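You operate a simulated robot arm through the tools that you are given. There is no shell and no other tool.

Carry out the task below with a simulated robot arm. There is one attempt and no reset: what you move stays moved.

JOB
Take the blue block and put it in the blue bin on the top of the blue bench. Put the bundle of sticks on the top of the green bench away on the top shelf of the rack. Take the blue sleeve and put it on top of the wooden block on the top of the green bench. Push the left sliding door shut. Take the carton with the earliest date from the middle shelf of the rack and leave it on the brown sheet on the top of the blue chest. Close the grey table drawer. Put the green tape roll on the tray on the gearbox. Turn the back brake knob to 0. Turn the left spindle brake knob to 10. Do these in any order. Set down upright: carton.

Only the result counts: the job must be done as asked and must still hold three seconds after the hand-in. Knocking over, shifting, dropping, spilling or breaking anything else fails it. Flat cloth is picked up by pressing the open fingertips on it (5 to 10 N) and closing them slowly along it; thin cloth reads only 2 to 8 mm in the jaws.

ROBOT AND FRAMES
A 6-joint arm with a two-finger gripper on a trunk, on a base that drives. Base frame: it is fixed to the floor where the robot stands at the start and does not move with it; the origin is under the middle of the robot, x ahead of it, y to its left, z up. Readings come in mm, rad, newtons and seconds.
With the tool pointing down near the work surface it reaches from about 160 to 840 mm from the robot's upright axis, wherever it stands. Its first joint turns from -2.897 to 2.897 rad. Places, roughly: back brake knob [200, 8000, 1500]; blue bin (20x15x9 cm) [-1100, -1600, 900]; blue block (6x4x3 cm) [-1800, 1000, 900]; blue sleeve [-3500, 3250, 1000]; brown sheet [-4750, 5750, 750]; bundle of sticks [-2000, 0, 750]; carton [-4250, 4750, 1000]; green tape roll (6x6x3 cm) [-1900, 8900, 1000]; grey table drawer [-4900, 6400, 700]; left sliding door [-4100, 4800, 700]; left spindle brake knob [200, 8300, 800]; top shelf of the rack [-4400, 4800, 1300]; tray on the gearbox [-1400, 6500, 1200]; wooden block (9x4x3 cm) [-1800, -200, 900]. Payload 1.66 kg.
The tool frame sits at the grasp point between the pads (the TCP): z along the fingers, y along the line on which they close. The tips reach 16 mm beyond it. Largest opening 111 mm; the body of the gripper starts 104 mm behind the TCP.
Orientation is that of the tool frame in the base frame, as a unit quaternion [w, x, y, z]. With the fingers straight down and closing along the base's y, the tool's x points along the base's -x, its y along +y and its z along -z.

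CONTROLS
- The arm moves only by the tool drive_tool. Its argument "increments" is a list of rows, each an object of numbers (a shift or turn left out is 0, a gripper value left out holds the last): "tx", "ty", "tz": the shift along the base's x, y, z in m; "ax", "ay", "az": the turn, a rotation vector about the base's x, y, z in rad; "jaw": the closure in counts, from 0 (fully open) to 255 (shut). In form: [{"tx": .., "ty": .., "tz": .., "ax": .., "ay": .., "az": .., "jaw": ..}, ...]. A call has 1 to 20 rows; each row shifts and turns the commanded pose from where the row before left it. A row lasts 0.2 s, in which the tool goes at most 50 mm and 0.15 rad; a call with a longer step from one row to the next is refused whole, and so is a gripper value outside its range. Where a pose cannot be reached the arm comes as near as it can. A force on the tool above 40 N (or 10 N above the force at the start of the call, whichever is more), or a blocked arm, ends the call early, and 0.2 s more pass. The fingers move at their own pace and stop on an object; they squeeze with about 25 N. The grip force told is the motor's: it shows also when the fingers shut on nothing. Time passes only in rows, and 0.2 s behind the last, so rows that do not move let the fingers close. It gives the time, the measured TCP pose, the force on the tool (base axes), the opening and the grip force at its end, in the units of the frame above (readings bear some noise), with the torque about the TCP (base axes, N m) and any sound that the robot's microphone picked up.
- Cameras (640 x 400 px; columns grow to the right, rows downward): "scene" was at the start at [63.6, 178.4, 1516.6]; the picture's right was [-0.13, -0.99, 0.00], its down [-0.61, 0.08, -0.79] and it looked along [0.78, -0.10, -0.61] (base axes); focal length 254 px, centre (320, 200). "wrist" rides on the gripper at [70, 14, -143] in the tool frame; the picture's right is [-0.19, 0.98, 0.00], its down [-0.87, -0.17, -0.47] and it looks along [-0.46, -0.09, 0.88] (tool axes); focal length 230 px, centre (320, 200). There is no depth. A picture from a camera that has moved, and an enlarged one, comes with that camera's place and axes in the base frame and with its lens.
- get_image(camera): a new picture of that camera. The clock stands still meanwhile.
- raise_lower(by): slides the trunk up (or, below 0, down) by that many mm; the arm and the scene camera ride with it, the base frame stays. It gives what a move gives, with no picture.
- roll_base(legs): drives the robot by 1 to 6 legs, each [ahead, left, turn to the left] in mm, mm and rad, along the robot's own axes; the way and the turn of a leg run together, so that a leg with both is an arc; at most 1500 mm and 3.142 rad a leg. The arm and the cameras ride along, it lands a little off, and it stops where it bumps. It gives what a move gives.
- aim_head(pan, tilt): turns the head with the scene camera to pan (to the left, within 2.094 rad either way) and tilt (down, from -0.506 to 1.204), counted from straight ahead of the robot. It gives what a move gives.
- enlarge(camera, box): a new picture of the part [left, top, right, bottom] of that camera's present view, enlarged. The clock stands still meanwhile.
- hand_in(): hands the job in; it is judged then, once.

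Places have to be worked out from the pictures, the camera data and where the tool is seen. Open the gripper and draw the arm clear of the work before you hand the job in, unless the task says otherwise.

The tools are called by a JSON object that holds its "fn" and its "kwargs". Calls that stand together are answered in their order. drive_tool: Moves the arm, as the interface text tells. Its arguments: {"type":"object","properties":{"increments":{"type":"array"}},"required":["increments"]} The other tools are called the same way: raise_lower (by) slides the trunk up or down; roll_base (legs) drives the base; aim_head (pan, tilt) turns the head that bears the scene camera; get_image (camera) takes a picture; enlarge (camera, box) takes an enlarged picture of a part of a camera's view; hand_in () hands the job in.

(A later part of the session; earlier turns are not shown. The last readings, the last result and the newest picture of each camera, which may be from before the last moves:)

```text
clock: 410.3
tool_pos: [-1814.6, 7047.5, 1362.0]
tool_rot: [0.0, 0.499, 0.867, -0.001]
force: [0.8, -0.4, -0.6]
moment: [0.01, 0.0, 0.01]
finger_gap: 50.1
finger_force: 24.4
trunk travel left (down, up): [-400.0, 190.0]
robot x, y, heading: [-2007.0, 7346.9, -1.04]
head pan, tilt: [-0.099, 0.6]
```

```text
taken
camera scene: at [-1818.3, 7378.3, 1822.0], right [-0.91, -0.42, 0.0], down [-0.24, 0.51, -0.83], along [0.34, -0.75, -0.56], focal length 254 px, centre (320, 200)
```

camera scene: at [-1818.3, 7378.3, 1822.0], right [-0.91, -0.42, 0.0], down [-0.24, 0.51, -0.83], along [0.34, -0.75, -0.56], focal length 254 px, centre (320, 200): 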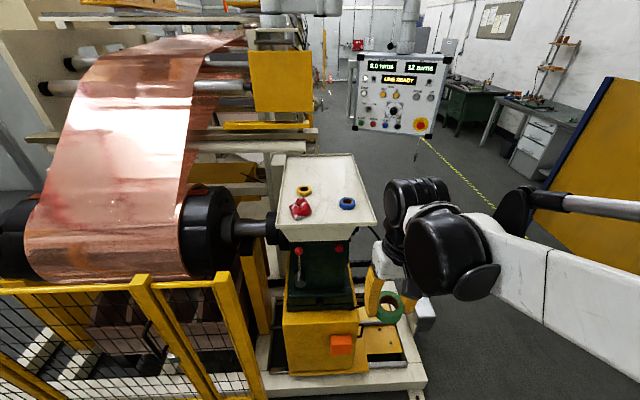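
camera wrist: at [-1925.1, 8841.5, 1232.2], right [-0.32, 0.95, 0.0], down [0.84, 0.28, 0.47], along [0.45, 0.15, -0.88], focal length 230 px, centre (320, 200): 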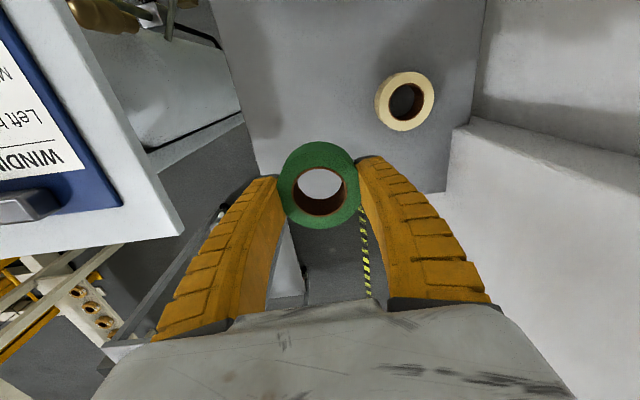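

The tray carries a yellow roll, a blue roll and a red thing. I zoom in to choose free space and measure.

{"fn": "enlarge", "kwargs": {"camera": "scene", "box": [260, 140, 388, 220]}}

{"fn": "enlarge", "kwargs": {"camera": "scene", "box": [240, 190, 448, 320]}}

```text
5.00 times, centred on (324, 180) of scene
camera zoom: at [-1818.3, 7378.3, 1822.0], right [-0.91, -0.42, 0.0], down [-0.24, 0.51, -0.83], along [0.34, -0.75, -0.56], focal length 1270 px, centre (300, 300)
```

zoom: 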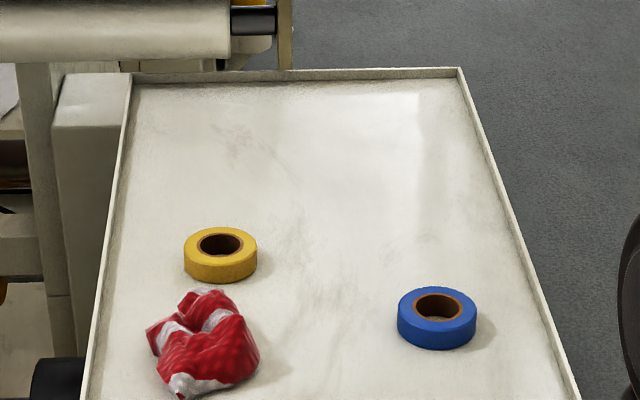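

```text
3.08 times, centred on (344, 255) of scene
camera zoom: at [-1818.3, 7378.3, 1822.0], right [-0.91, -0.42, 0.0], down [-0.24, 0.51, -0.83], along [0.34, -0.75, -0.56], focal length 781 px, centre (246, 31)
```

zoom: 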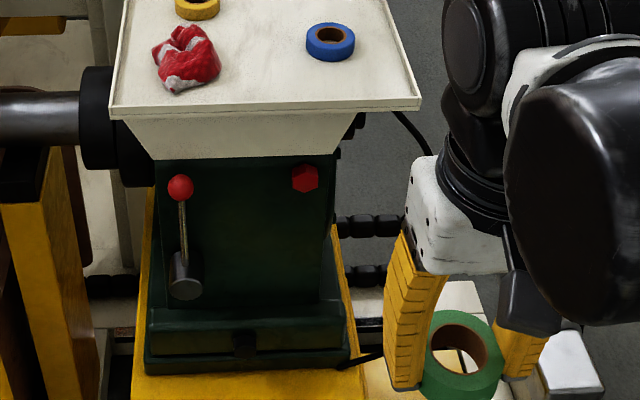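

The tray (about 370×610 mm, surface near z=1218) has a free spot near (-1477, 6508), between the yellow and blue rolls. I drive 300 mm closer.

{"fn": "roll_base", "kwargs": {"legs": [[300, 0, 0]]}}

{"fn": "get_image", "kwargs": {"camera": "scene"}}

{"fn": "get_image", "kwargs": {"camera": "wrist"}}

```text
clock: 412.4
tool_pos: [-1664.5, 6783.3, 1363.1]
tool_rot: [-0.001, 0.501, 0.865, -0.001]
force: [-0.4, -0.4, -1.0]
moment: [0.02, -0.02, 0.01]
finger_gap: 50.2
finger_force: 25.0
trunk travel left (down, up): [-400.0, 190.0]
robot x, y, heading: [-1856.9, 7083.0, -1.045]
head pan, tilt: [-0.099, 0.6]
```

```text
taken
camera scene: at [-1665.2, 7114.6, 1821.9], right [-0.91, -0.41, 0.0], down [-0.23, 0.52, -0.82], along [0.34, -0.75, -0.57], focal length 254 px, centre (320, 200)
```

scene: 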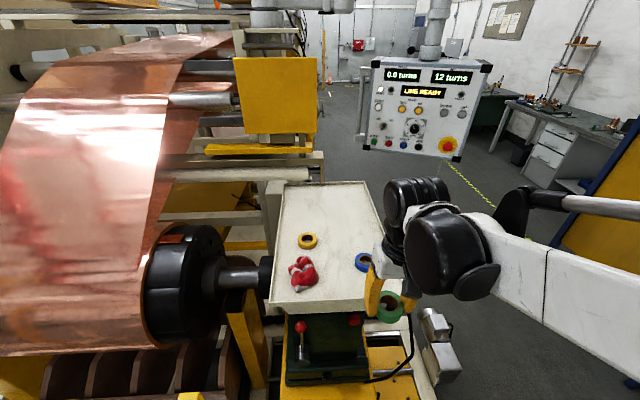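

```text
taken
camera wrist: at [-1687.8, 6850.6, 1505.2], right [0.95, 0.32, 0.0], down [0.29, -0.83, 0.47], along [0.15, -0.45, -0.88], focal length 230 px, centre (320, 200)
```

wrist: 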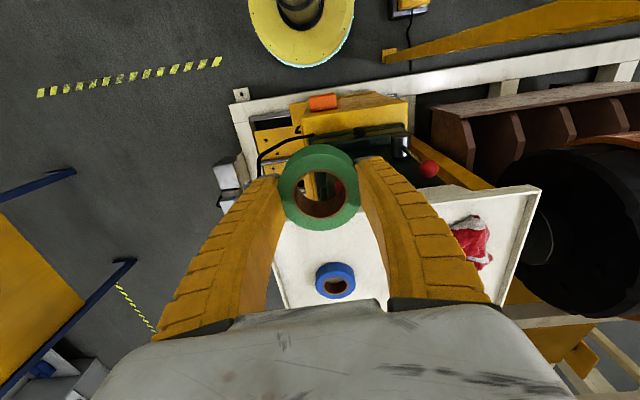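

I carry the roll forward over the tray's free spot at height and check in the wrist view.

{"fn": "drive_tool", "kwargs": {"increments": [{"tx": 0.0187, "ty": -0.0275}, {"tx": 0.0187, "ty": -0.0275}, {"tx": 0.0187, "ty": -0.0275}, {"tx": 0.0187, "ty": -0.0275}, {"tx": 0.0187, "ty": -0.0275}, {"tx": 0.0187, "ty": -0.0275}, {"tx": 0.0187, "ty": -0.0275}, {"tx": 0.0187, "ty": -0.0275}, {"tx": 0.0187, "ty": -0.0275}, {"tx": 0.0187, "ty": -0.0275}, {}]}}

{"fn": "get_image", "kwargs": {"camera": "wrist"}}

{"fn": "get_image", "kwargs": {"camera": "scene"}}

```text
clock: 414.8
tool_pos: [-1477.9, 6513.4, 1364.6]
tool_rot: [-0.001, 0.501, 0.865, -0.001]
force: [1.0, 0.8, -0.5]
moment: [-0.04, -0.02, 0.02]
finger_gap: 50.3
finger_force: 24.8
trunk travel left (down, up): [-400.0, 190.0]
robot x, y, heading: [-1852.8, 7083.8, -1.045]
head pan, tilt: [-0.099, 0.6]
```

```text
taken
camera wrist: at [-1501.5, 6580.2, 1507.8], right [0.95, 0.32, 0.0], down [0.29, -0.83, 0.47], along [0.15, -0.45, -0.88], focal length 230 px, centre (320, 200)
```

wrist: 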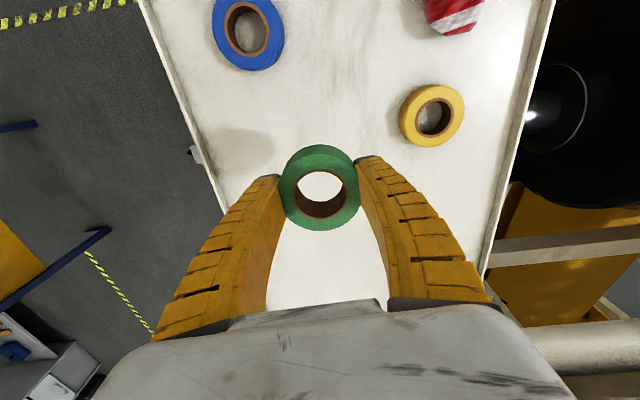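

```text
taken
camera scene: at [-1666.4, 7116.8, 1822.1], right [-0.91, -0.41, 0.0], down [-0.23, 0.51, -0.83], along [0.34, -0.75, -0.56], focal length 254 px, centre (320, 200)
```

scene: 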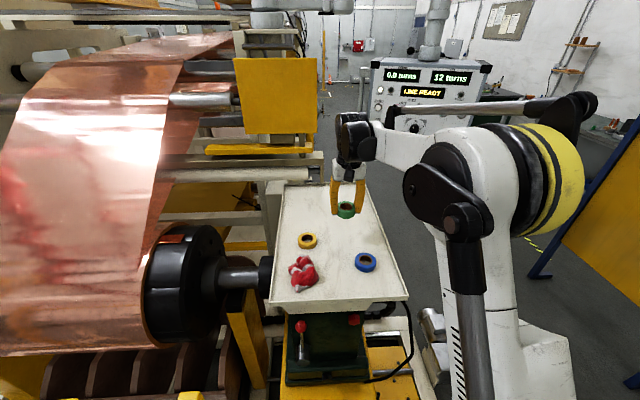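

The landing spot (about pixel (320,142)) is well clear of the yellow and blue rolls. I lower to about 1270, then in small steps.

{"fn": "drive_tool", "kwargs": {"increments": [{"tz": -0.04}, {"tz": -0.035}, {"tz": -0.02}, {}]}}

{"fn": "get_image", "kwargs": {"camera": "wrist"}}

{"fn": "enlarge", "kwargs": {"camera": "scene", "box": [264, 170, 392, 250]}}

```text
clock: 415.8
tool_pos: [-1476.7, 6509.0, 1266.2]
tool_rot: [0.0, 0.5, 0.866, 0.0]
force: [-0.5, 0.1, -0.3]
moment: [0.0, -0.01, 0.0]
finger_gap: 50.5
finger_force: 25.3
trunk travel left (down, up): [-400.0, 190.0]
robot x, y, heading: [-1855.0, 7084.5, -1.046]
head pan, tilt: [-0.099, 0.6]
```

```text
taken
camera wrist: at [-1499.9, 6575.9, 1410.5], right [0.95, 0.32, 0.0], down [0.29, -0.83, 0.47], along [0.15, -0.45, -0.88], focal length 230 px, centre (320, 200)
```

wrist: 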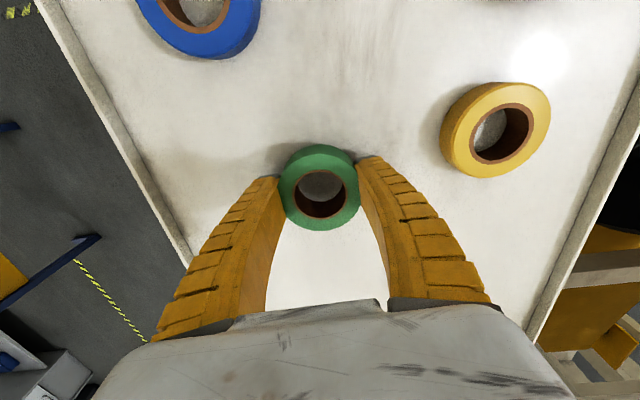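

```text
5.00 times, centred on (328, 210) of scene
camera zoom: at [-1665.8, 7115.6, 1822.0], right [-0.91, -0.41, 0.0], down [-0.23, 0.51, -0.83], along [0.34, -0.75, -0.56], focal length 1270 px, centre (280, 150)
```

zoom: 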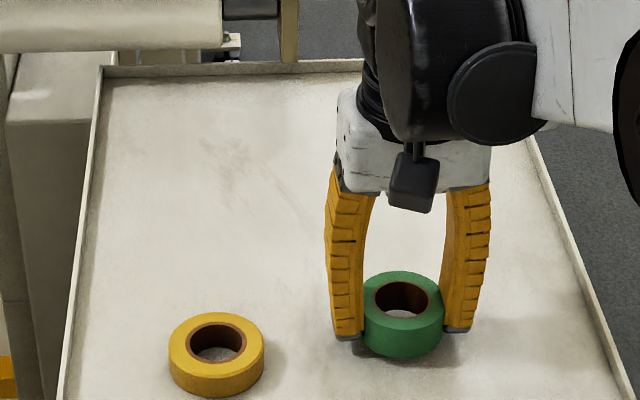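

The roll is close above the tray. I lower in 3 mm steps until contact.

{"fn": "drive_tool", "kwargs": {"increments": [{"tz": -0.004}, {"tz": -0.003}, {"tz": -0.003}, {}]}}

{"fn": "drive_tool", "kwargs": {"increments": [{"tz": -0.002}, {"tz": -0.002}, {"tz": -0.002}, {}]}}

```text
clock: 416.8
tool_pos: [-1476.0, 6508.6, 1257.5]
tool_rot: [0.0, 0.501, 0.865, 0.0]
force: [3.4, -5.0, 15.1]
moment: [0.27, 0.18, -0.01]
finger_gap: 50.6
finger_force: 25.1
trunk travel left (down, up): [-400.0, 190.0]
robot x, y, heading: [-1855.3, 7081.5, -1.045]
head pan, tilt: [-0.099, 0.6]
```

```text
clock: 417.6
tool_pos: [-1477.7, 6510.3, 1252.5]
tool_rot: [0.001, 0.501, 0.866, -0.001]
force: [0.8, -1.4, 22.9]
moment: [0.16, 0.08, 0.08]
finger_gap: 52.4
finger_force: 25.0
trunk travel left (down, up): [-400.0, 190.0]
robot x, y, heading: [-1856.5, 7083.8, -1.046]
head pan, tilt: [-0.099, 0.6]
stopped in row 4: the force on the tool passed its limit at 41 N (the readings are from after the stop); the commanded pose is now the measured one
```

The roll sits on the tray (contact from z≈1258). I relieve 3 mm and open the jaws.

{"fn": "drive_tool", "kwargs": {"increments": [{"tz": 0.003}, {}, {"jaw": 130}, {"jaw": 100}, {"jaw": 70}, {}]}}

{"fn": "get_image", "kwargs": {"camera": "wrist"}}

{"fn": "enlarge", "kwargs": {"camera": "scene", "box": [264, 170, 392, 250]}}

```text
clock: 419.1
tool_pos: [-1476.6, 6508.5, 1256.4]
tool_rot: [0.0, 0.501, 0.865, -0.001]
force: [0.0, -0.3, -0.8]
moment: [0.02, 0.01, 0.02]
finger_gap: 81.9
finger_force: 0.7
trunk travel left (down, up): [-400.0, 190.0]
robot x, y, heading: [-1853.4, 7083.6, -1.041]
head pan, tilt: [-0.099, 0.6]
```

```text
taken
camera wrist: at [-1500.6, 6576.2, 1398.3], right [0.95, 0.32, 0.0], down [0.29, -0.83, 0.47], along [0.15, -0.45, -0.88], focal length 230 px, centre (320, 200)
```

wrist: 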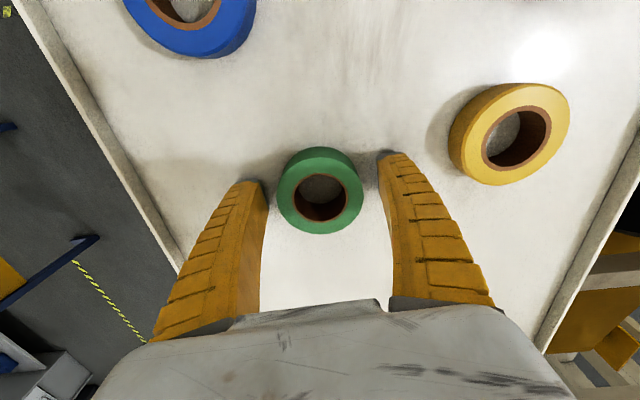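

```text
5.00 times, centred on (328, 210) of scene
camera zoom: at [-1665.7, 7115.5, 1822.0], right [-0.91, -0.41, 0.0], down [-0.23, 0.51, -0.83], along [0.34, -0.75, -0.56], focal length 1270 px, centre (280, 150)
```

zoom: 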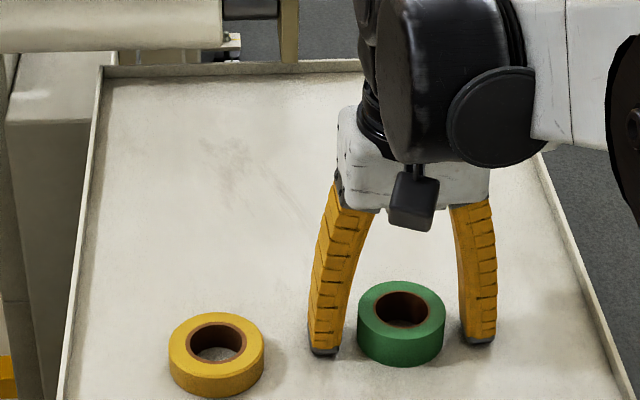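

The green roll lies flat on the tray. I rise straight up, retract and check.

{"fn": "drive_tool", "kwargs": {"increments": [{"tz": 0.02}, {"tz": 0.045}, {"tz": 0.045}, {"tx": -0.0187, "ty": 0.0275}, {"tx": -0.0187, "ty": 0.0275}, {"tx": -0.0187, "ty": 0.0275}, {"tx": -0.0187, "ty": 0.0275}, {"tx": -0.0187, "ty": 0.0275}, {"tx": -0.0187, "ty": 0.0275}, {"tx": -0.0187, "ty": 0.0275}, {"tx": -0.0187, "ty": 0.0275}, {"tx": -0.0187, "ty": 0.0275}, {"tx": -0.0187, "ty": 0.0275}, {}]}}

{"fn": "get_image", "kwargs": {"camera": "scene"}}

```text
clock: 422.1
tool_pos: [-1663.4, 6782.9, 1365.4]
tool_rot: [0.0, 0.5, 0.866, -0.001]
force: [0.9, -0.9, 0.4]
moment: [0.03, 0.02, 0.0]
finger_gap: 81.9
finger_force: 1.6
trunk travel left (down, up): [-400.0, 190.0]
robot x, y, heading: [-1852.0, 7084.1, -1.047]
head pan, tilt: [-0.099, 0.6]
```

```text
taken
camera scene: at [-1664.7, 7114.0, 1821.9], right [-0.91, -0.41, 0.0], down [-0.23, 0.52, -0.82], along [0.34, -0.75, -0.57], focal length 254 px, centre (320, 200)
```

scene: 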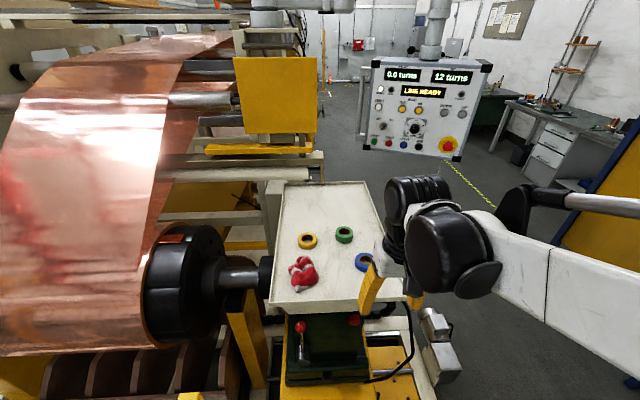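

The green roll is in place. Now the knobs: I back away from the machine and move left along the corridor between the splicing bench and the trolleys.

{"fn": "roll_base", "kwargs": {"legs": [[-470, 0, 0], [0, 1100, 0]]}}

{"fn": "aim_head", "kwargs": {"pan": 0.5, "tilt": 0.4}}

{"fn": "get_image", "kwargs": {"camera": "scene"}}

{"fn": "aim_head", "kwargs": {"pan": 1.7, "tilt": 0.6}}

{"fn": "get_image", "kwargs": {"camera": "scene"}}

```text
clock: 430.1
tool_pos: [-946.5, 7755.8, 1366.2]
tool_rot: [0.001, 0.497, 0.868, -0.001]
force: [0.7, -0.2, 0.2]
moment: [0.05, 0.02, 0.0]
finger_gap: 82.3
finger_force: 1.0
trunk travel left (down, up): [-400.0, 190.0]
robot x, y, heading: [-1132.3, 8055.0, -1.035]
head pan, tilt: [-0.099, 0.6]
```

```text
clock: 431.1
tool_pos: [-945.8, 7757.9, 1364.9]
tool_rot: [0.0, 0.497, 0.868, -0.002]
force: [0.2, 0.6, -0.9]
moment: [0.01, 0.01, -0.01]
finger_gap: 81.8
finger_force: 0.5
trunk travel left (down, up): [-400.0, 190.0]
robot x, y, heading: [-1136.0, 8053.4, -1.037]
head pan, tilt: [0.499, 0.4]
```

```text
taken
camera scene: at [-907.3, 8121.6, 1840.2], right [-0.51, -0.86, 0.0], down [-0.33, 0.2, -0.92], along [0.79, -0.47, -0.39], focal length 254 px, centre (320, 200)
```

scene: 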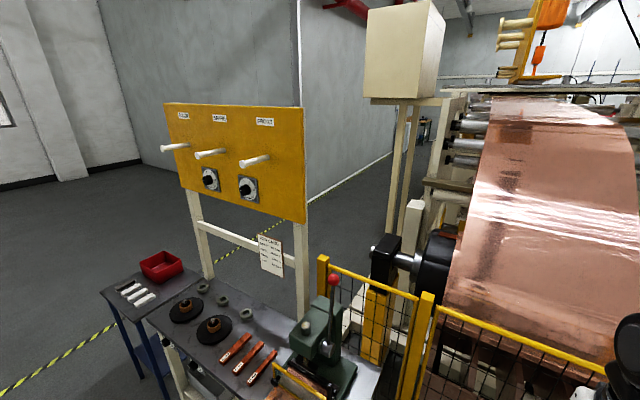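

```text
clock: 432.6
tool_pos: [-945.9, 7756.8, 1364.4]
tool_rot: [0.0, 0.497, 0.868, -0.001]
force: [-0.2, 0.4, 0.5]
moment: [-0.01, -0.02, 0.02]
finger_gap: 81.7
finger_force: 0.7
trunk travel left (down, up): [-400.0, 190.0]
robot x, y, heading: [-1135.2, 8055.2, -1.036]
head pan, tilt: [1.7, 0.6]
```

```text
taken
camera scene: at [-917.1, 8223.5, 1822.0], right [0.61, -0.79, 0.0], down [-0.45, -0.35, -0.83], along [0.65, 0.51, -0.56], focal length 254 px, centre (320, 200)
```

scene: 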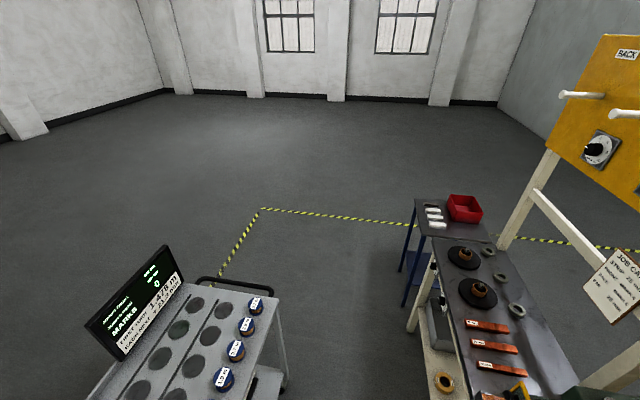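

I see the yellow board with rods, labels and two dial knobs, and the bench below it. I zoom to read the labels.

{"fn": "aim_head", "kwargs": {"pan": 0.5, "tilt": 0.3}}

{"fn": "enlarge", "kwargs": {"camera": "scene", "box": [150, 115, 310, 215]}}

{"fn": "aim_head", "kwargs": {"pan": 0.9, "tilt": 0.7}}

{"fn": "get_image", "kwargs": {"camera": "scene"}}

```text
clock: 433.9
tool_pos: [-945.6, 7756.4, 1364.1]
tool_rot: [0.0, 0.497, 0.868, -0.001]
force: [-0.5, -0.4, -0.3]
moment: [0.01, 0.02, -0.02]
finger_gap: 81.9
finger_force: 0.8
trunk travel left (down, up): [-400.0, 190.0]
robot x, y, heading: [-1139.5, 8059.4, -1.038]
head pan, tilt: [0.499, 0.3]
```

```text
4.00 times, centred on (230, 165) of scene
camera zoom: at [-906.6, 8121.4, 1849.4], right [-0.51, -0.86, 0.0], down [-0.25, 0.15, -0.96], along [0.82, -0.49, -0.3], focal length 1016 px, centre (680, 340)
```

zoom: 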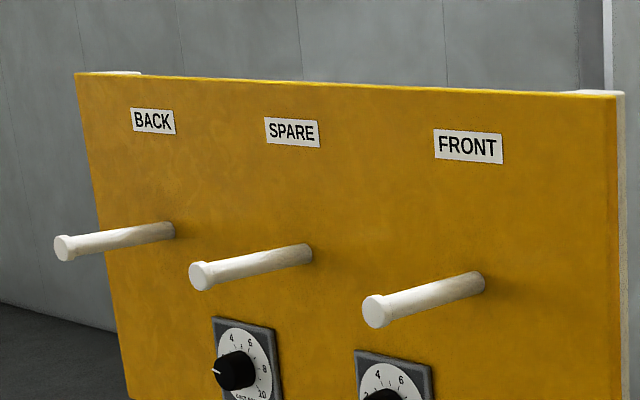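

```text
clock: 434.8
tool_pos: [-945.0, 7756.7, 1365.6]
tool_rot: [0.0, 0.497, 0.868, -0.001]
force: [-0.3, -0.4, -0.3]
moment: [-0.02, 0.0, -0.03]
finger_gap: 81.8
finger_force: 1.0
trunk travel left (down, up): [-400.0, 190.0]
robot x, y, heading: [-1137.8, 8059.3, -1.04]
head pan, tilt: [0.901, 0.7]
```

```text
taken
camera scene: at [-902.7, 8157.5, 1813.4], right [-0.14, -0.99, 0.0], down [-0.64, 0.09, -0.77], along [0.76, -0.1, -0.64], focal length 254 px, centre (320, 200)
```

scene: 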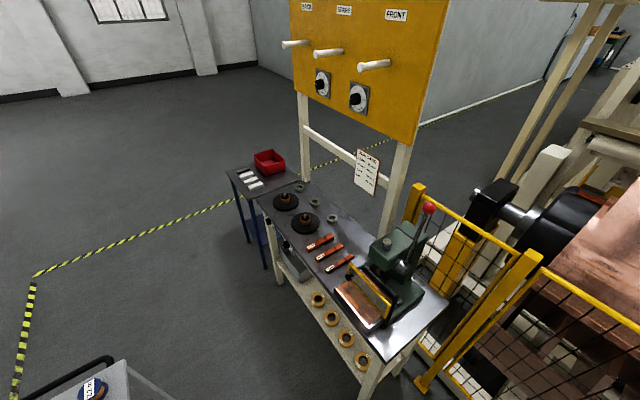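

Next I zoom on the two dials on the board and on the bench front for their labels.

{"fn": "enlarge", "kwargs": {"camera": "scene", "box": [300, 55, 396, 115]}}

{"fn": "enlarge", "kwargs": {"camera": "scene", "box": [230, 180, 390, 280]}}

```text
6.67 times, centred on (348, 85) of scene
camera zoom: at [-902.7, 8157.5, 1813.4], right [-0.14, -0.99, 0.0], down [-0.64, 0.09, -0.77], along [0.76, -0.1, -0.64], focal length 1693 px, centre (133, 967)
```

zoom: 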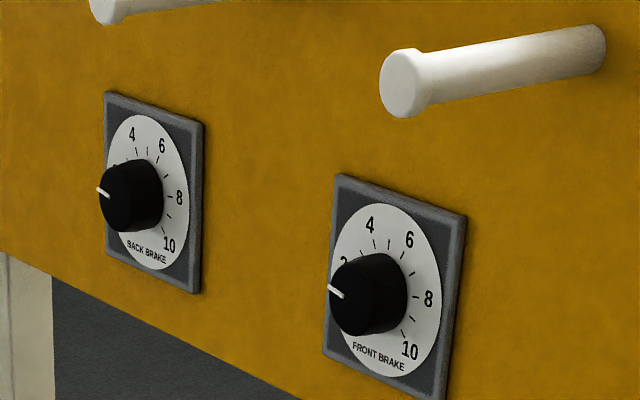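

```text
4.00 times, centred on (310, 230) of scene
camera zoom: at [-902.7, 8157.5, 1813.4], right [-0.14, -0.99, 0.0], down [-0.64, 0.09, -0.77], along [0.76, -0.1, -0.64], focal length 1016 px, centre (360, 80)
```

zoom: 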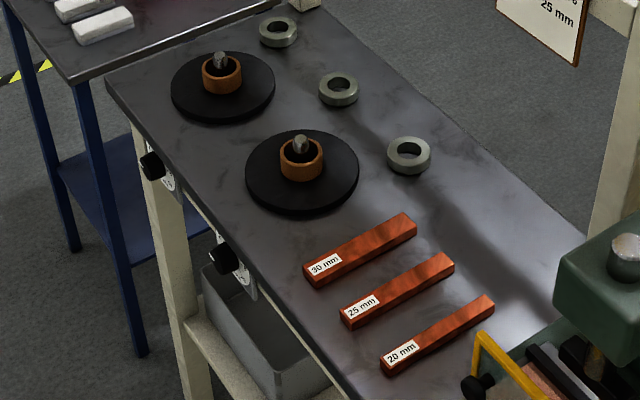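

"BACK BRAKE" is the left dial on the board (pointer near 2–3, scale 30° per unit, 0 at lower left); the left spindle brake is the far-left knob on the bench front. I drive left so the back-brake knob (about (116, 8008, 1518)) is straight ahead.

{"fn": "roll_base", "kwargs": {"legs": [[-60, 0, -0.008], [0, 1040, 0]]}}

{"fn": "aim_head", "kwargs": {"pan": 0.0, "tilt": 0.4}}

{"fn": "get_image", "kwargs": {"camera": "scene"}}

```text
clock: 439.5
tool_pos: [-252.5, 8239.4, 1365.4]
tool_rot: [-0.001, 0.491, 0.871, -0.003]
force: [0.2, 0.6, -0.1]
moment: [-0.07, 0.12, 0.03]
finger_gap: 81.8
finger_force: 0.9
trunk travel left (down, up): [-400.0, 190.0]
robot x, y, heading: [-449.3, 8536.1, -1.02]
head pan, tilt: [0.901, 0.7]
stopped in leg 2: the robot was blocked; the commanded pose is now the measured one
```

```text
clock: 440.7
tool_pos: [-256.6, 8236.7, 1365.0]
tool_rot: [0.001, 0.492, 0.87, 0.0]
force: [-0.2, 1.3, 0.1]
moment: [0.02, 0.01, -0.01]
finger_gap: 82.0
finger_force: 0.7
trunk travel left (down, up): [-400.0, 190.0]
robot x, y, heading: [-450.4, 8533.6, -1.023]
head pan, tilt: [0.0, 0.4]
```

```text
taken
camera scene: at [-255.7, 8569.0, 1840.1], right [-0.85, -0.52, 0.0], down [-0.2, 0.33, -0.92], along [0.48, -0.79, -0.39], focal length 254 px, centre (320, 200)
```

scene: 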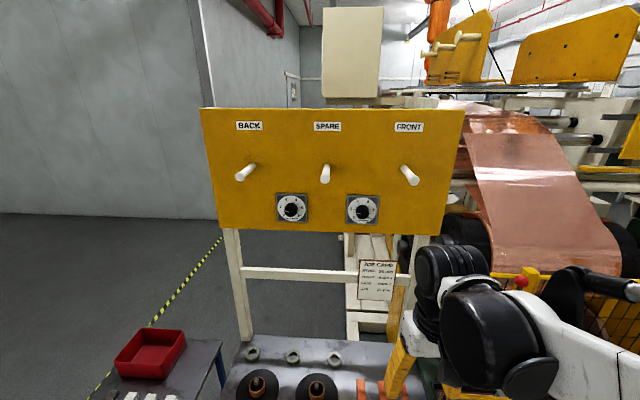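

The drive was stopped by something on the left. I look left and down to see what it touched.

{"fn": "aim_head", "kwargs": {"pan": 1.3, "tilt": 1.1}}

{"fn": "get_image", "kwargs": {"camera": "scene"}}

{"fn": "aim_head", "kwargs": {"pan": 2.09, "tilt": 0.9}}

{"fn": "get_image", "kwargs": {"camera": "scene"}}

{"fn": "aim_head", "kwargs": {"pan": 0.4, "tilt": 1.2}}

{"fn": "get_image", "kwargs": {"camera": "scene"}}

```text
clock: 442.2
tool_pos: [-258.3, 8234.9, 1364.8]
tool_rot: [0.0, 0.492, 0.871, -0.001]
force: [-0.5, 0.2, 0.1]
moment: [-0.03, 0.03, 0.03]
finger_gap: 81.9
finger_force: 1.3
trunk travel left (down, up): [-400.0, 190.0]
robot x, y, heading: [-456.7, 8532.8, -1.026]
head pan, tilt: [1.3, 1.1]
```

```text
taken
camera scene: at [-243.5, 8665.0, 1783.4], right [0.27, -0.96, 0.0], down [-0.86, -0.24, -0.45], along [0.44, 0.12, -0.89], focal length 254 px, centre (320, 200)
```

scene: 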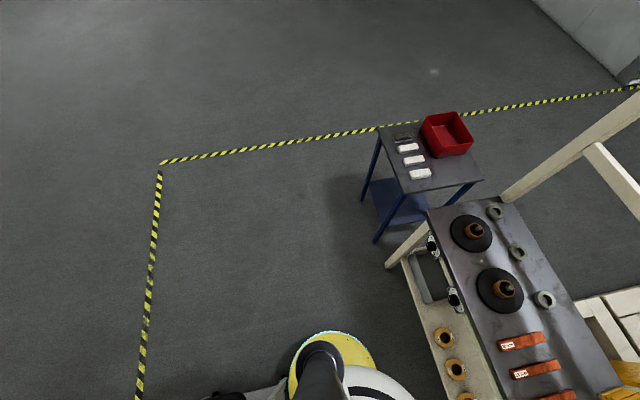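

```text
clock: 443.3
tool_pos: [-257.8, 8236.1, 1364.7]
tool_rot: [0.0, 0.491, 0.871, -0.001]
force: [0.8, -0.5, -0.1]
moment: [0.02, -0.01, 0.01]
finger_gap: 81.7
finger_force: 0.6
trunk travel left (down, up): [-400.0, 190.0]
robot x, y, heading: [-456.7, 8533.8, -1.028]
head pan, tilt: [2.089, 0.901]
```

```text
taken
camera scene: at [-267.6, 8713.9, 1797.2], right [0.87, -0.49, 0.0], down [-0.38, -0.69, -0.62], along [0.3, 0.54, -0.78], focal length 254 px, centre (320, 200)
```

scene: 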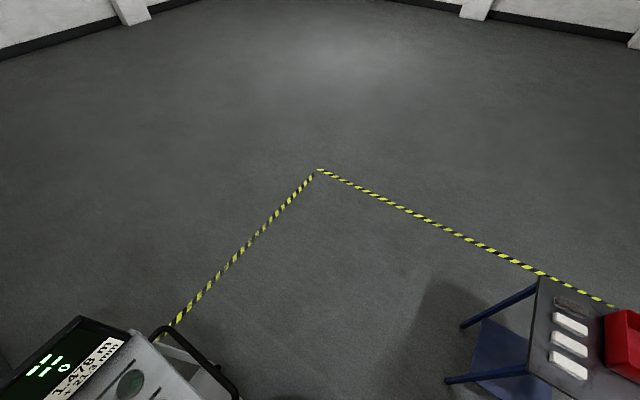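

```text
clock: 445.0
tool_pos: [-258.7, 8235.2, 1365.9]
tool_rot: [0.0, 0.492, 0.87, -0.001]
force: [0.1, 0.2, -0.5]
moment: [0.02, -0.03, 0.0]
finger_gap: 81.7
finger_force: 0.5
trunk travel left (down, up): [-400.0, 190.0]
robot x, y, heading: [-455.8, 8530.4, -1.023]
head pan, tilt: [0.4, 1.201]
```

```text
taken
camera scene: at [-258.8, 8615.3, 1777.4], right [-0.58, -0.81, 0.0], down [-0.76, 0.54, -0.36], along [0.29, -0.21, -0.93], focal length 254 px, centre (320, 200)
```

scene: 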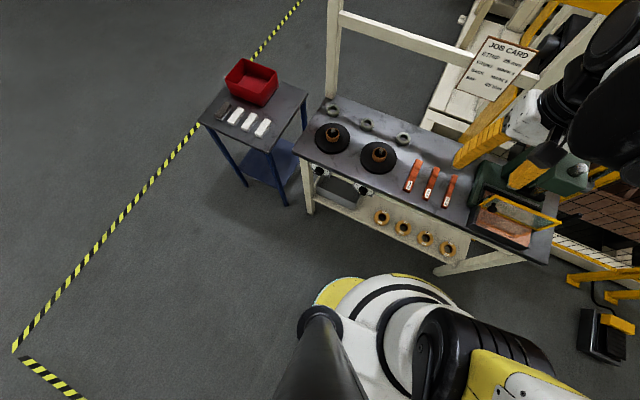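

The floor to the left is free; the trolley's side lies just behind the robot, so its rear touched there (the trolley itself has not moved as far as the views show). I move forward 80 mm away from it, straighten, and then go left.

{"fn": "roll_base", "kwargs": {"legs": [[80, 0, 0]]}}

{"fn": "roll_base", "kwargs": {"legs": [[0, 0, -0.02], [0, 200, 0]]}}

{"fn": "aim_head", "kwargs": {"pan": 2.09, "tilt": 1.0}}

{"fn": "get_image", "kwargs": {"camera": "scene"}}

```text
clock: 446.1
tool_pos: [-214.8, 8165.2, 1365.6]
tool_rot: [0.0, 0.491, 0.871, -0.002]
force: [1.0, -0.2, -0.3]
moment: [0.06, 0.02, -0.02]
finger_gap: 81.8
finger_force: 0.3
trunk travel left (down, up): [-400.0, 190.0]
robot x, y, heading: [-410.6, 8462.2, -1.028]
head pan, tilt: [0.4, 1.201]
```

```text
clock: 448.1
tool_pos: [-45.7, 8265.0, 1364.1]
tool_rot: [-0.001, 0.501, 0.866, -0.001]
force: [-0.4, 0.2, -0.3]
moment: [-0.01, 0.03, 0.03]
finger_gap: 81.8
finger_force: 0.9
trunk travel left (down, up): [-400.0, 190.0]
robot x, y, heading: [-233.3, 8562.7, -1.045]
head pan, tilt: [0.4, 1.201]
```

```text
clock: 449.8
tool_pos: [-46.3, 8264.5, 1364.6]
tool_rot: [0.0, 0.501, 0.865, -0.001]
force: [0.3, 0.6, -0.8]
moment: [0.03, 0.0, 0.02]
finger_gap: 81.8
finger_force: 1.1
trunk travel left (down, up): [-400.0, 190.0]
robot x, y, heading: [-236.6, 8563.7, -1.048]
head pan, tilt: [2.089, 1.0]
```

```text
taken
camera scene: at [-48.7, 8736.8, 1790.0], right [0.86, -0.5, 0.0], down [-0.42, -0.73, -0.54], along [0.27, 0.47, -0.84], focal length 254 px, centre (320, 200)
```

scene: 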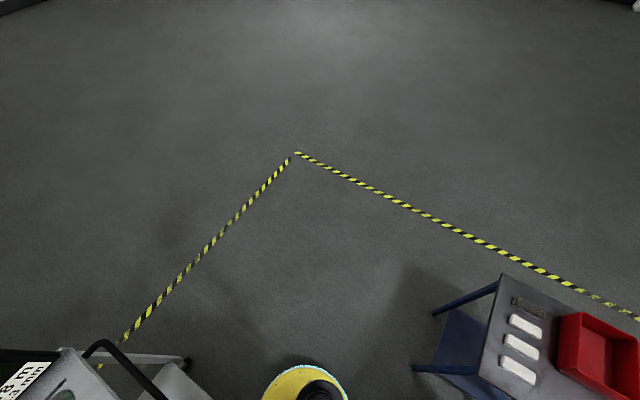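

I'm now clear of the trolley and nearly square in front of the back-brake knob. I look at the board from here.

{"fn": "aim_head", "kwargs": {"pan": -0.1, "tilt": 0.4}}

{"fn": "get_image", "kwargs": {"camera": "scene"}}

{"fn": "enlarge", "kwargs": {"camera": "scene", "box": [280, 150, 440, 250]}}

```text
clock: 451.9
tool_pos: [-46.7, 8263.7, 1365.6]
tool_rot: [0.001, 0.501, 0.865, -0.001]
force: [0.4, -0.5, -0.3]
moment: [0.03, 0.03, -0.01]
finger_gap: 82.0
finger_force: 1.1
trunk travel left (down, up): [-400.0, 190.0]
robot x, y, heading: [-236.4, 8562.8, -1.044]
head pan, tilt: [-0.099, 0.4]
```

```text
taken
camera scene: at [-45.5, 8592.3, 1840.2], right [-0.91, -0.41, 0.0], down [-0.16, 0.35, -0.92], along [0.38, -0.84, -0.39], focal length 254 px, centre (320, 200)
```

scene: 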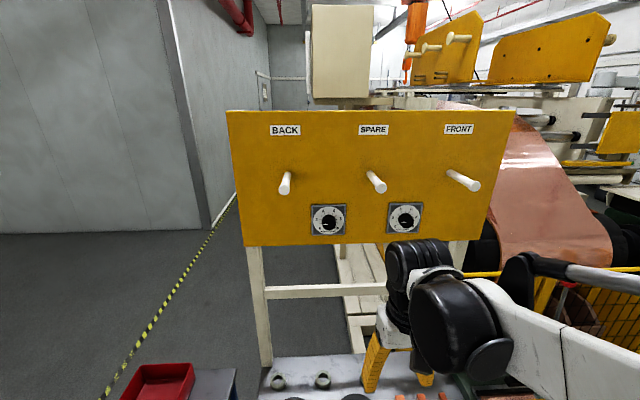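

```text
4.00 times, centred on (360, 200) of scene
camera zoom: at [-45.5, 8592.3, 1840.2], right [-0.91, -0.41, 0.0], down [-0.16, 0.35, -0.92], along [0.38, -0.84, -0.39], focal length 1016 px, centre (160, 200)
```

zoom: 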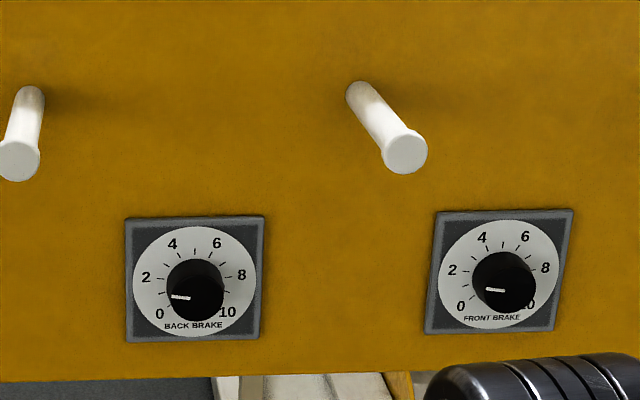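

The dial centre triangulates to (196, 7999, 1505); scale is 27° per unit with 0 at lower left, and the pointer reads about 1.8. I lower the tool, then swing it up to horizontal around the wrist so it faces the knob from below the rods.

{"fn": "drive_tool", "kwargs": {"increments": [{"tx": 0.0283, "ty": 0.0029, "tz": -0.03}, {"tx": 0.0283, "ty": 0.0029, "tz": -0.03}, {"tx": 0.0283, "ty": 0.0029, "tz": -0.03}, {"tx": 0.015, "ty": -0.026, "tz": 0.002, "ax": -0.1134, "ay": -0.0655}, {"tx": 0.01475, "ty": -0.02555, "tz": 0.0059, "ax": -0.1134, "ay": -0.0655}, {"tx": 0.01425, "ty": -0.02468, "tz": 0.0097, "ax": -0.1134, "ay": -0.0655}, {"tx": 0.0135, "ty": -0.02338, "tz": 0.0133, "ax": -0.1134, "ay": -0.0655}, {"tx": 0.0125, "ty": -0.02165, "tz": 0.0167, "ax": -0.1134, "ay": -0.0655}, {"tx": 0.0113, "ty": -0.01957, "tz": 0.0198, "ax": -0.1134, "ay": -0.0655}, {}]}}

{"fn": "get_image", "kwargs": {"camera": "scene"}}

```text
clock: 454.1
tool_pos: [120.5, 8132.2, 1343.0]
tool_rot: [0.332, 0.463, 0.799, -0.192]
force: [0.4, -0.8, 0.3]
moment: [0.01, 0.0, 0.02]
finger_gap: 82.1
finger_force: 0.8
trunk travel left (down, up): [-400.0, 190.0]
robot x, y, heading: [-238.7, 8567.7, -1.044]
head pan, tilt: [-0.099, 0.4]
```

```text
taken
camera scene: at [-45.7, 8592.2, 1840.2], right [-0.91, -0.41, 0.0], down [-0.16, 0.35, -0.92], along [0.38, -0.84, -0.39], focal length 254 px, centre (320, 200)
```

scene: 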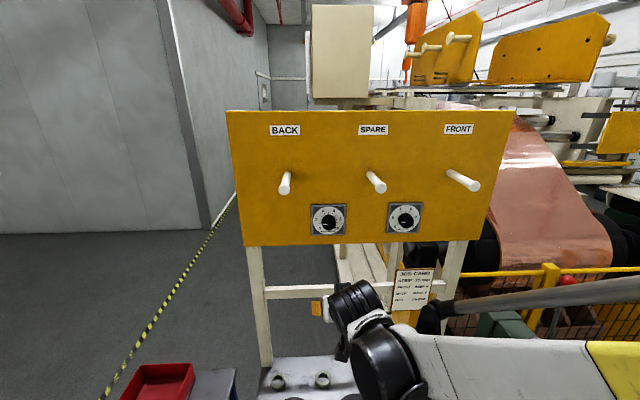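

Halfway through the swing everything is reachable. I finish turning the tool to horizontal.

{"fn": "drive_tool", "kwargs": {"increments": [{"tx": 0.0099, "ty": -0.01715, "tz": 0.0226, "ax": -0.1134, "ay": -0.0655}, {"tx": 0.00835, "ty": -0.01446, "tz": 0.025, "ax": -0.1134, "ay": -0.0655}, {"tx": 0.00665, "ty": -0.01152, "tz": 0.027, "ax": -0.1134, "ay": -0.0655}, {"tx": 0.00485, "ty": -0.0084, "tz": 0.0285, "ax": -0.1134, "ay": -0.0655}, {"tx": 0.00295, "ty": -0.00511, "tz": 0.0295, "ax": -0.1134, "ay": -0.0655}, {"tx": 0.001, "ty": -0.00173, "tz": 0.03, "ax": -0.1134, "ay": -0.0655}, {}]}}

{"fn": "get_image", "kwargs": {"camera": "scene"}}

{"fn": "get_image", "kwargs": {"camera": "wrist"}}

```text
clock: 455.6
tool_pos: [153.1, 8075.4, 1504.1]
tool_rot: [0.614, 0.355, 0.61, -0.354]
force: [-0.2, 0.0, -0.5]
moment: [0.02, -0.02, -0.02]
finger_gap: 81.8
finger_force: 1.0
trunk travel left (down, up): [-400.0, 190.0]
robot x, y, heading: [-234.7, 8568.4, -1.048]
head pan, tilt: [-0.099, 0.4]
```

```text
taken
camera scene: at [-45.8, 8592.4, 1840.2], right [-0.91, -0.41, 0.0], down [-0.16, 0.35, -0.92], along [0.38, -0.84, -0.39], focal length 254 px, centre (320, 200)
```

scene: 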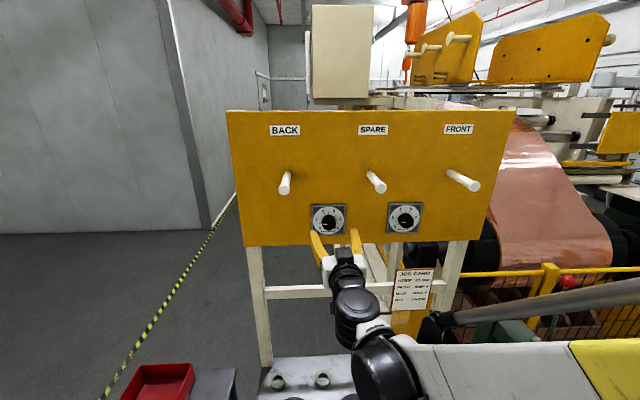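

```text
taken
camera wrist: at [92.4, 8204.1, 1435.4], right [0.85, 0.49, 0.19], down [-0.38, 0.33, 0.86], along [0.36, -0.81, 0.47], focal length 230 px, centre (320, 200)
```

wrist: 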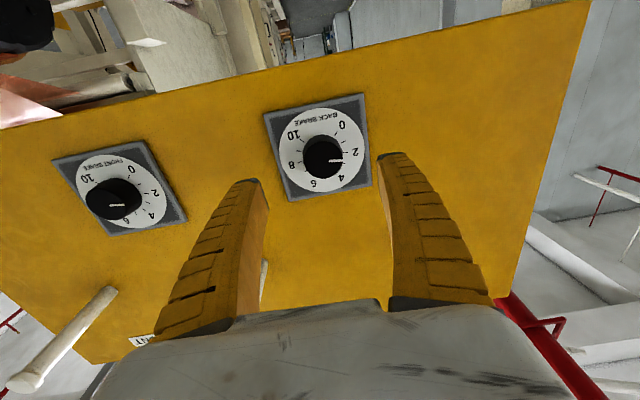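

The tool is horizontal and faces the board; the wrist camera shows the dial just ahead. I zoom to align exactly.

{"fn": "enlarge", "kwargs": {"camera": "wrist", "box": [256, 85, 384, 165]}}

{"fn": "enlarge", "kwargs": {"camera": "wrist", "box": [256, 125, 384, 205]}}

{"fn": "enlarge", "kwargs": {"camera": "scene", "box": [280, 190, 408, 270]}}

```text
5.00 times, centred on (320, 125) of wrist
camera zoom: at [92.4, 8204.1, 1435.4], right [0.85, 0.49, 0.19], down [-0.38, 0.33, 0.86], along [0.36, -0.81, 0.47], focal length 1150 px, centre (320, 575)
```

zoom: 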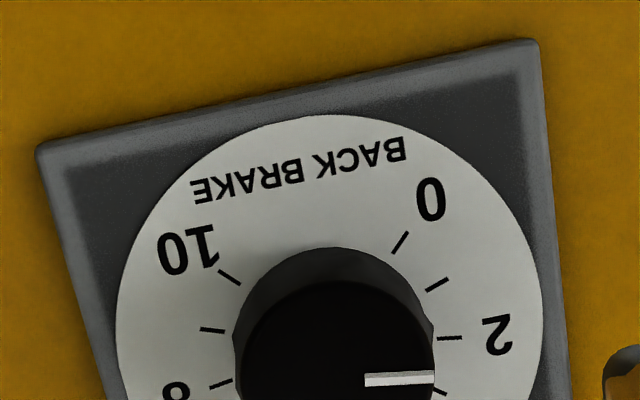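

```text
5.00 times, centred on (320, 165) of wrist
camera zoom: at [92.4, 8204.1, 1435.4], right [0.85, 0.49, 0.19], down [-0.38, 0.33, 0.86], along [0.36, -0.81, 0.47], focal length 1150 px, centre (320, 375)
```

zoom: 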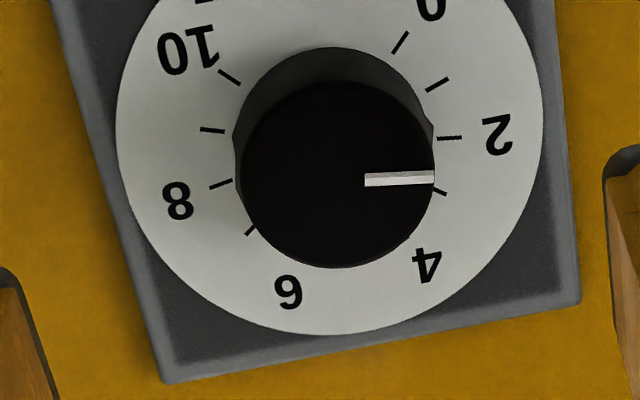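

```text
5.00 times, centred on (344, 230) of scene
camera zoom: at [-45.8, 8592.4, 1840.2], right [-0.91, -0.41, 0.0], down [-0.16, 0.35, -0.92], along [0.38, -0.84, -0.39], focal length 1270 px, centre (200, 50)
```

zoom: 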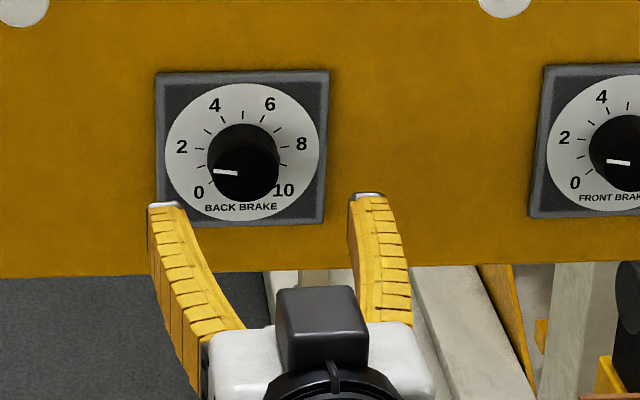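

The knob axis is within 4 mm of the tool axis; its front is about 35 mm off the dial. The pointer reads about 1.76, so 0 needs about 47.5° counter-clockwise. I align and advance 71 mm around the knob.

{"fn": "drive_tool", "kwargs": {"increments": [{"tx": 0.0013, "ty": 0.0008, "tz": -0.003}, {"tx": 0.01775, "ty": -0.03075}, {"tx": 0.01775, "ty": -0.03075}, {}]}}

{"fn": "get_image", "kwargs": {"camera": "wrist"}}

{"fn": "enlarge", "kwargs": {"camera": "scene", "box": [280, 190, 408, 270]}}

```text
clock: 456.6
tool_pos: [189.3, 8013.1, 1503.1]
tool_rot: [0.613, 0.355, 0.61, -0.355]
force: [-0.3, 0.7, 0.1]
moment: [0.01, 0.04, 0.02]
finger_gap: 82.0
finger_force: 1.2
trunk travel left (down, up): [-400.0, 190.0]
robot x, y, heading: [-238.0, 8567.8, -1.047]
head pan, tilt: [-0.099, 0.4]
```

```text
taken
camera wrist: at [129.2, 8143.5, 1433.4], right [0.85, 0.49, 0.19], down [-0.38, 0.33, 0.86], along [0.36, -0.81, 0.47], focal length 230 px, centre (320, 200)
```

wrist: 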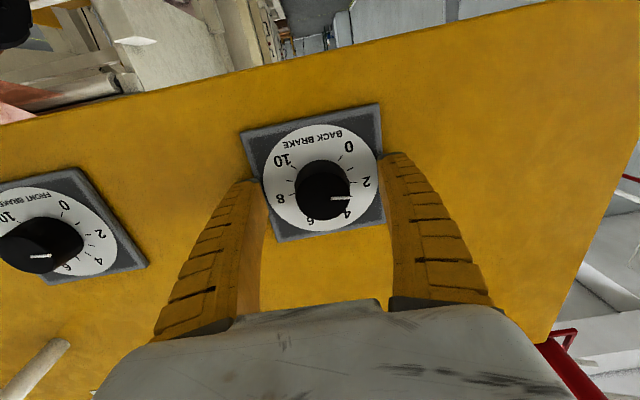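

```text
5.00 times, centred on (344, 230) of scene
camera zoom: at [-46.1, 8592.9, 1840.3], right [-0.91, -0.41, 0.0], down [-0.16, 0.35, -0.92], along [0.38, -0.84, -0.39], focal length 1270 px, centre (200, 50)
```

zoom: 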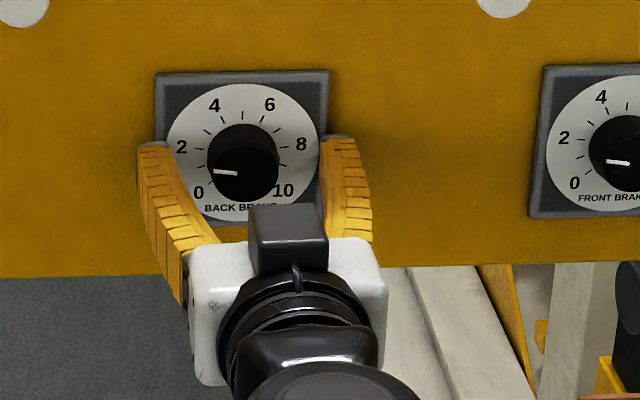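

The fingers are around the knob without touching the panel. I close on it.

{"fn": "drive_tool", "kwargs": {"increments": [{"jaw": 130}, {"jaw": 160}, {"jaw": 255}, {}, {}]}}

{"fn": "get_image", "kwargs": {"camera": "wrist"}}

```text
clock: 457.9
tool_pos: [190.6, 8013.5, 1503.6]
tool_rot: [0.613, 0.354, 0.611, -0.354]
force: [1.9, 4.1, 5.4]
moment: [-0.57, -0.27, -0.12]
finger_gap: 32.5
finger_force: 33.3
trunk travel left (down, up): [-400.0, 190.0]
robot x, y, heading: [-233.6, 8562.7, -1.043]
head pan, tilt: [-0.099, 0.4]
```

```text
taken
camera wrist: at [129.7, 8144.7, 1433.7], right [0.85, 0.49, 0.19], down [-0.38, 0.33, 0.86], along [0.36, -0.81, 0.47], focal length 230 px, centre (320, 200)
```

wrist: 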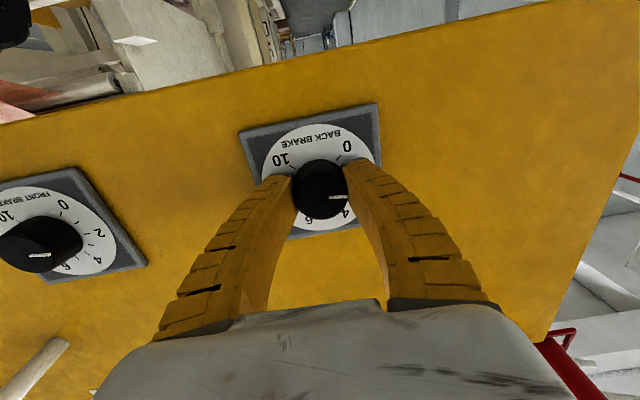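

Gripped. I turn 47.5° counter-clockwise (as seen from the front) in small steps.

{"fn": "drive_tool", "kwargs": {"increments": [{"ax": -0.069, "ay": 0.1195}, {"ax": -0.069, "ay": 0.1195}, {"ax": -0.069, "ay": 0.1195}, {}]}}

{"fn": "get_image", "kwargs": {"camera": "wrist"}}

```text
clock: 458.9
tool_pos: [189.7, 8014.3, 1504.1]
tool_rot: [0.528, 0.219, 0.67, -0.473]
force: [2.5, 7.9, 12.7]
moment: [-0.1, -0.08, -0.17]
finger_gap: 29.3
finger_force: 34.3
trunk travel left (down, up): [-400.0, 190.0]
robot x, y, heading: [-234.8, 8561.1, -1.047]
head pan, tilt: [-0.099, 0.4]
```

```text
taken
camera wrist: at [103.5, 8130.2, 1434.1], right [0.85, 0.49, -0.22], down [-0.07, 0.51, 0.86], along [0.53, -0.71, 0.46], focal length 230 px, centre (320, 200)
```

wrist: 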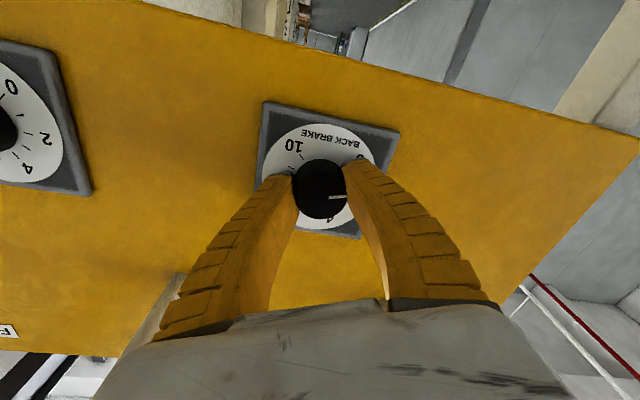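

The knob follows, and the 0 mark is moving toward the pointer. I continue the rest of the turn.

{"fn": "drive_tool", "kwargs": {"increments": [{"ax": -0.069, "ay": 0.1195}, {"ax": -0.069, "ay": 0.1195}, {"ax": -0.069, "ay": 0.1195}, {}]}}

{"fn": "enlarge", "kwargs": {"camera": "wrist", "box": [240, 90, 400, 190]}}

{"fn": "enlarge", "kwargs": {"camera": "wrist", "box": [240, 140, 400, 240]}}

```text
clock: 459.9
tool_pos: [189.3, 8014.5, 1504.8]
tool_rot: [0.42, 0.077, 0.701, -0.572]
force: [-0.4, 4.0, 25.3]
moment: [0.02, 0.02, -0.03]
finger_gap: 29.0
finger_force: 33.8
trunk travel left (down, up): [-400.0, 190.0]
robot x, y, heading: [-236.2, 8563.0, -1.046]
head pan, tilt: [-0.099, 0.4]
stopped in row 4: the force on the tool passed its limit at 41 N (the readings are from after the stop); the commanded pose is now the measured one
```

```text
4.00 times, centred on (320, 140) of wrist
camera zoom: at [79.9, 8116.7, 1446.5], right [0.7, 0.4, -0.6], down [0.22, 0.67, 0.71], along [0.68, -0.62, 0.38], focal length 920 px, centre (320, 440)
```

zoom: 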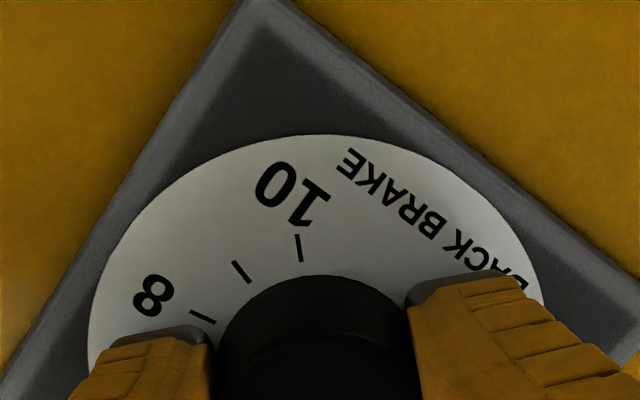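

```text
4.00 times, centred on (320, 190) of wrist
camera zoom: at [79.9, 8116.7, 1446.5], right [0.7, 0.4, -0.6], down [0.22, 0.67, 0.71], along [0.68, -0.62, 0.38], focal length 920 px, centre (320, 240)
```

zoom: 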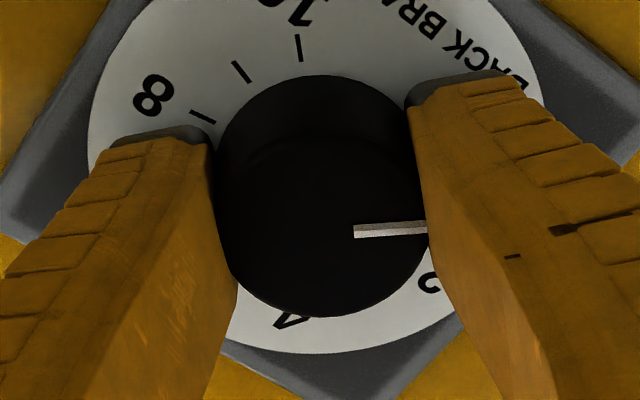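

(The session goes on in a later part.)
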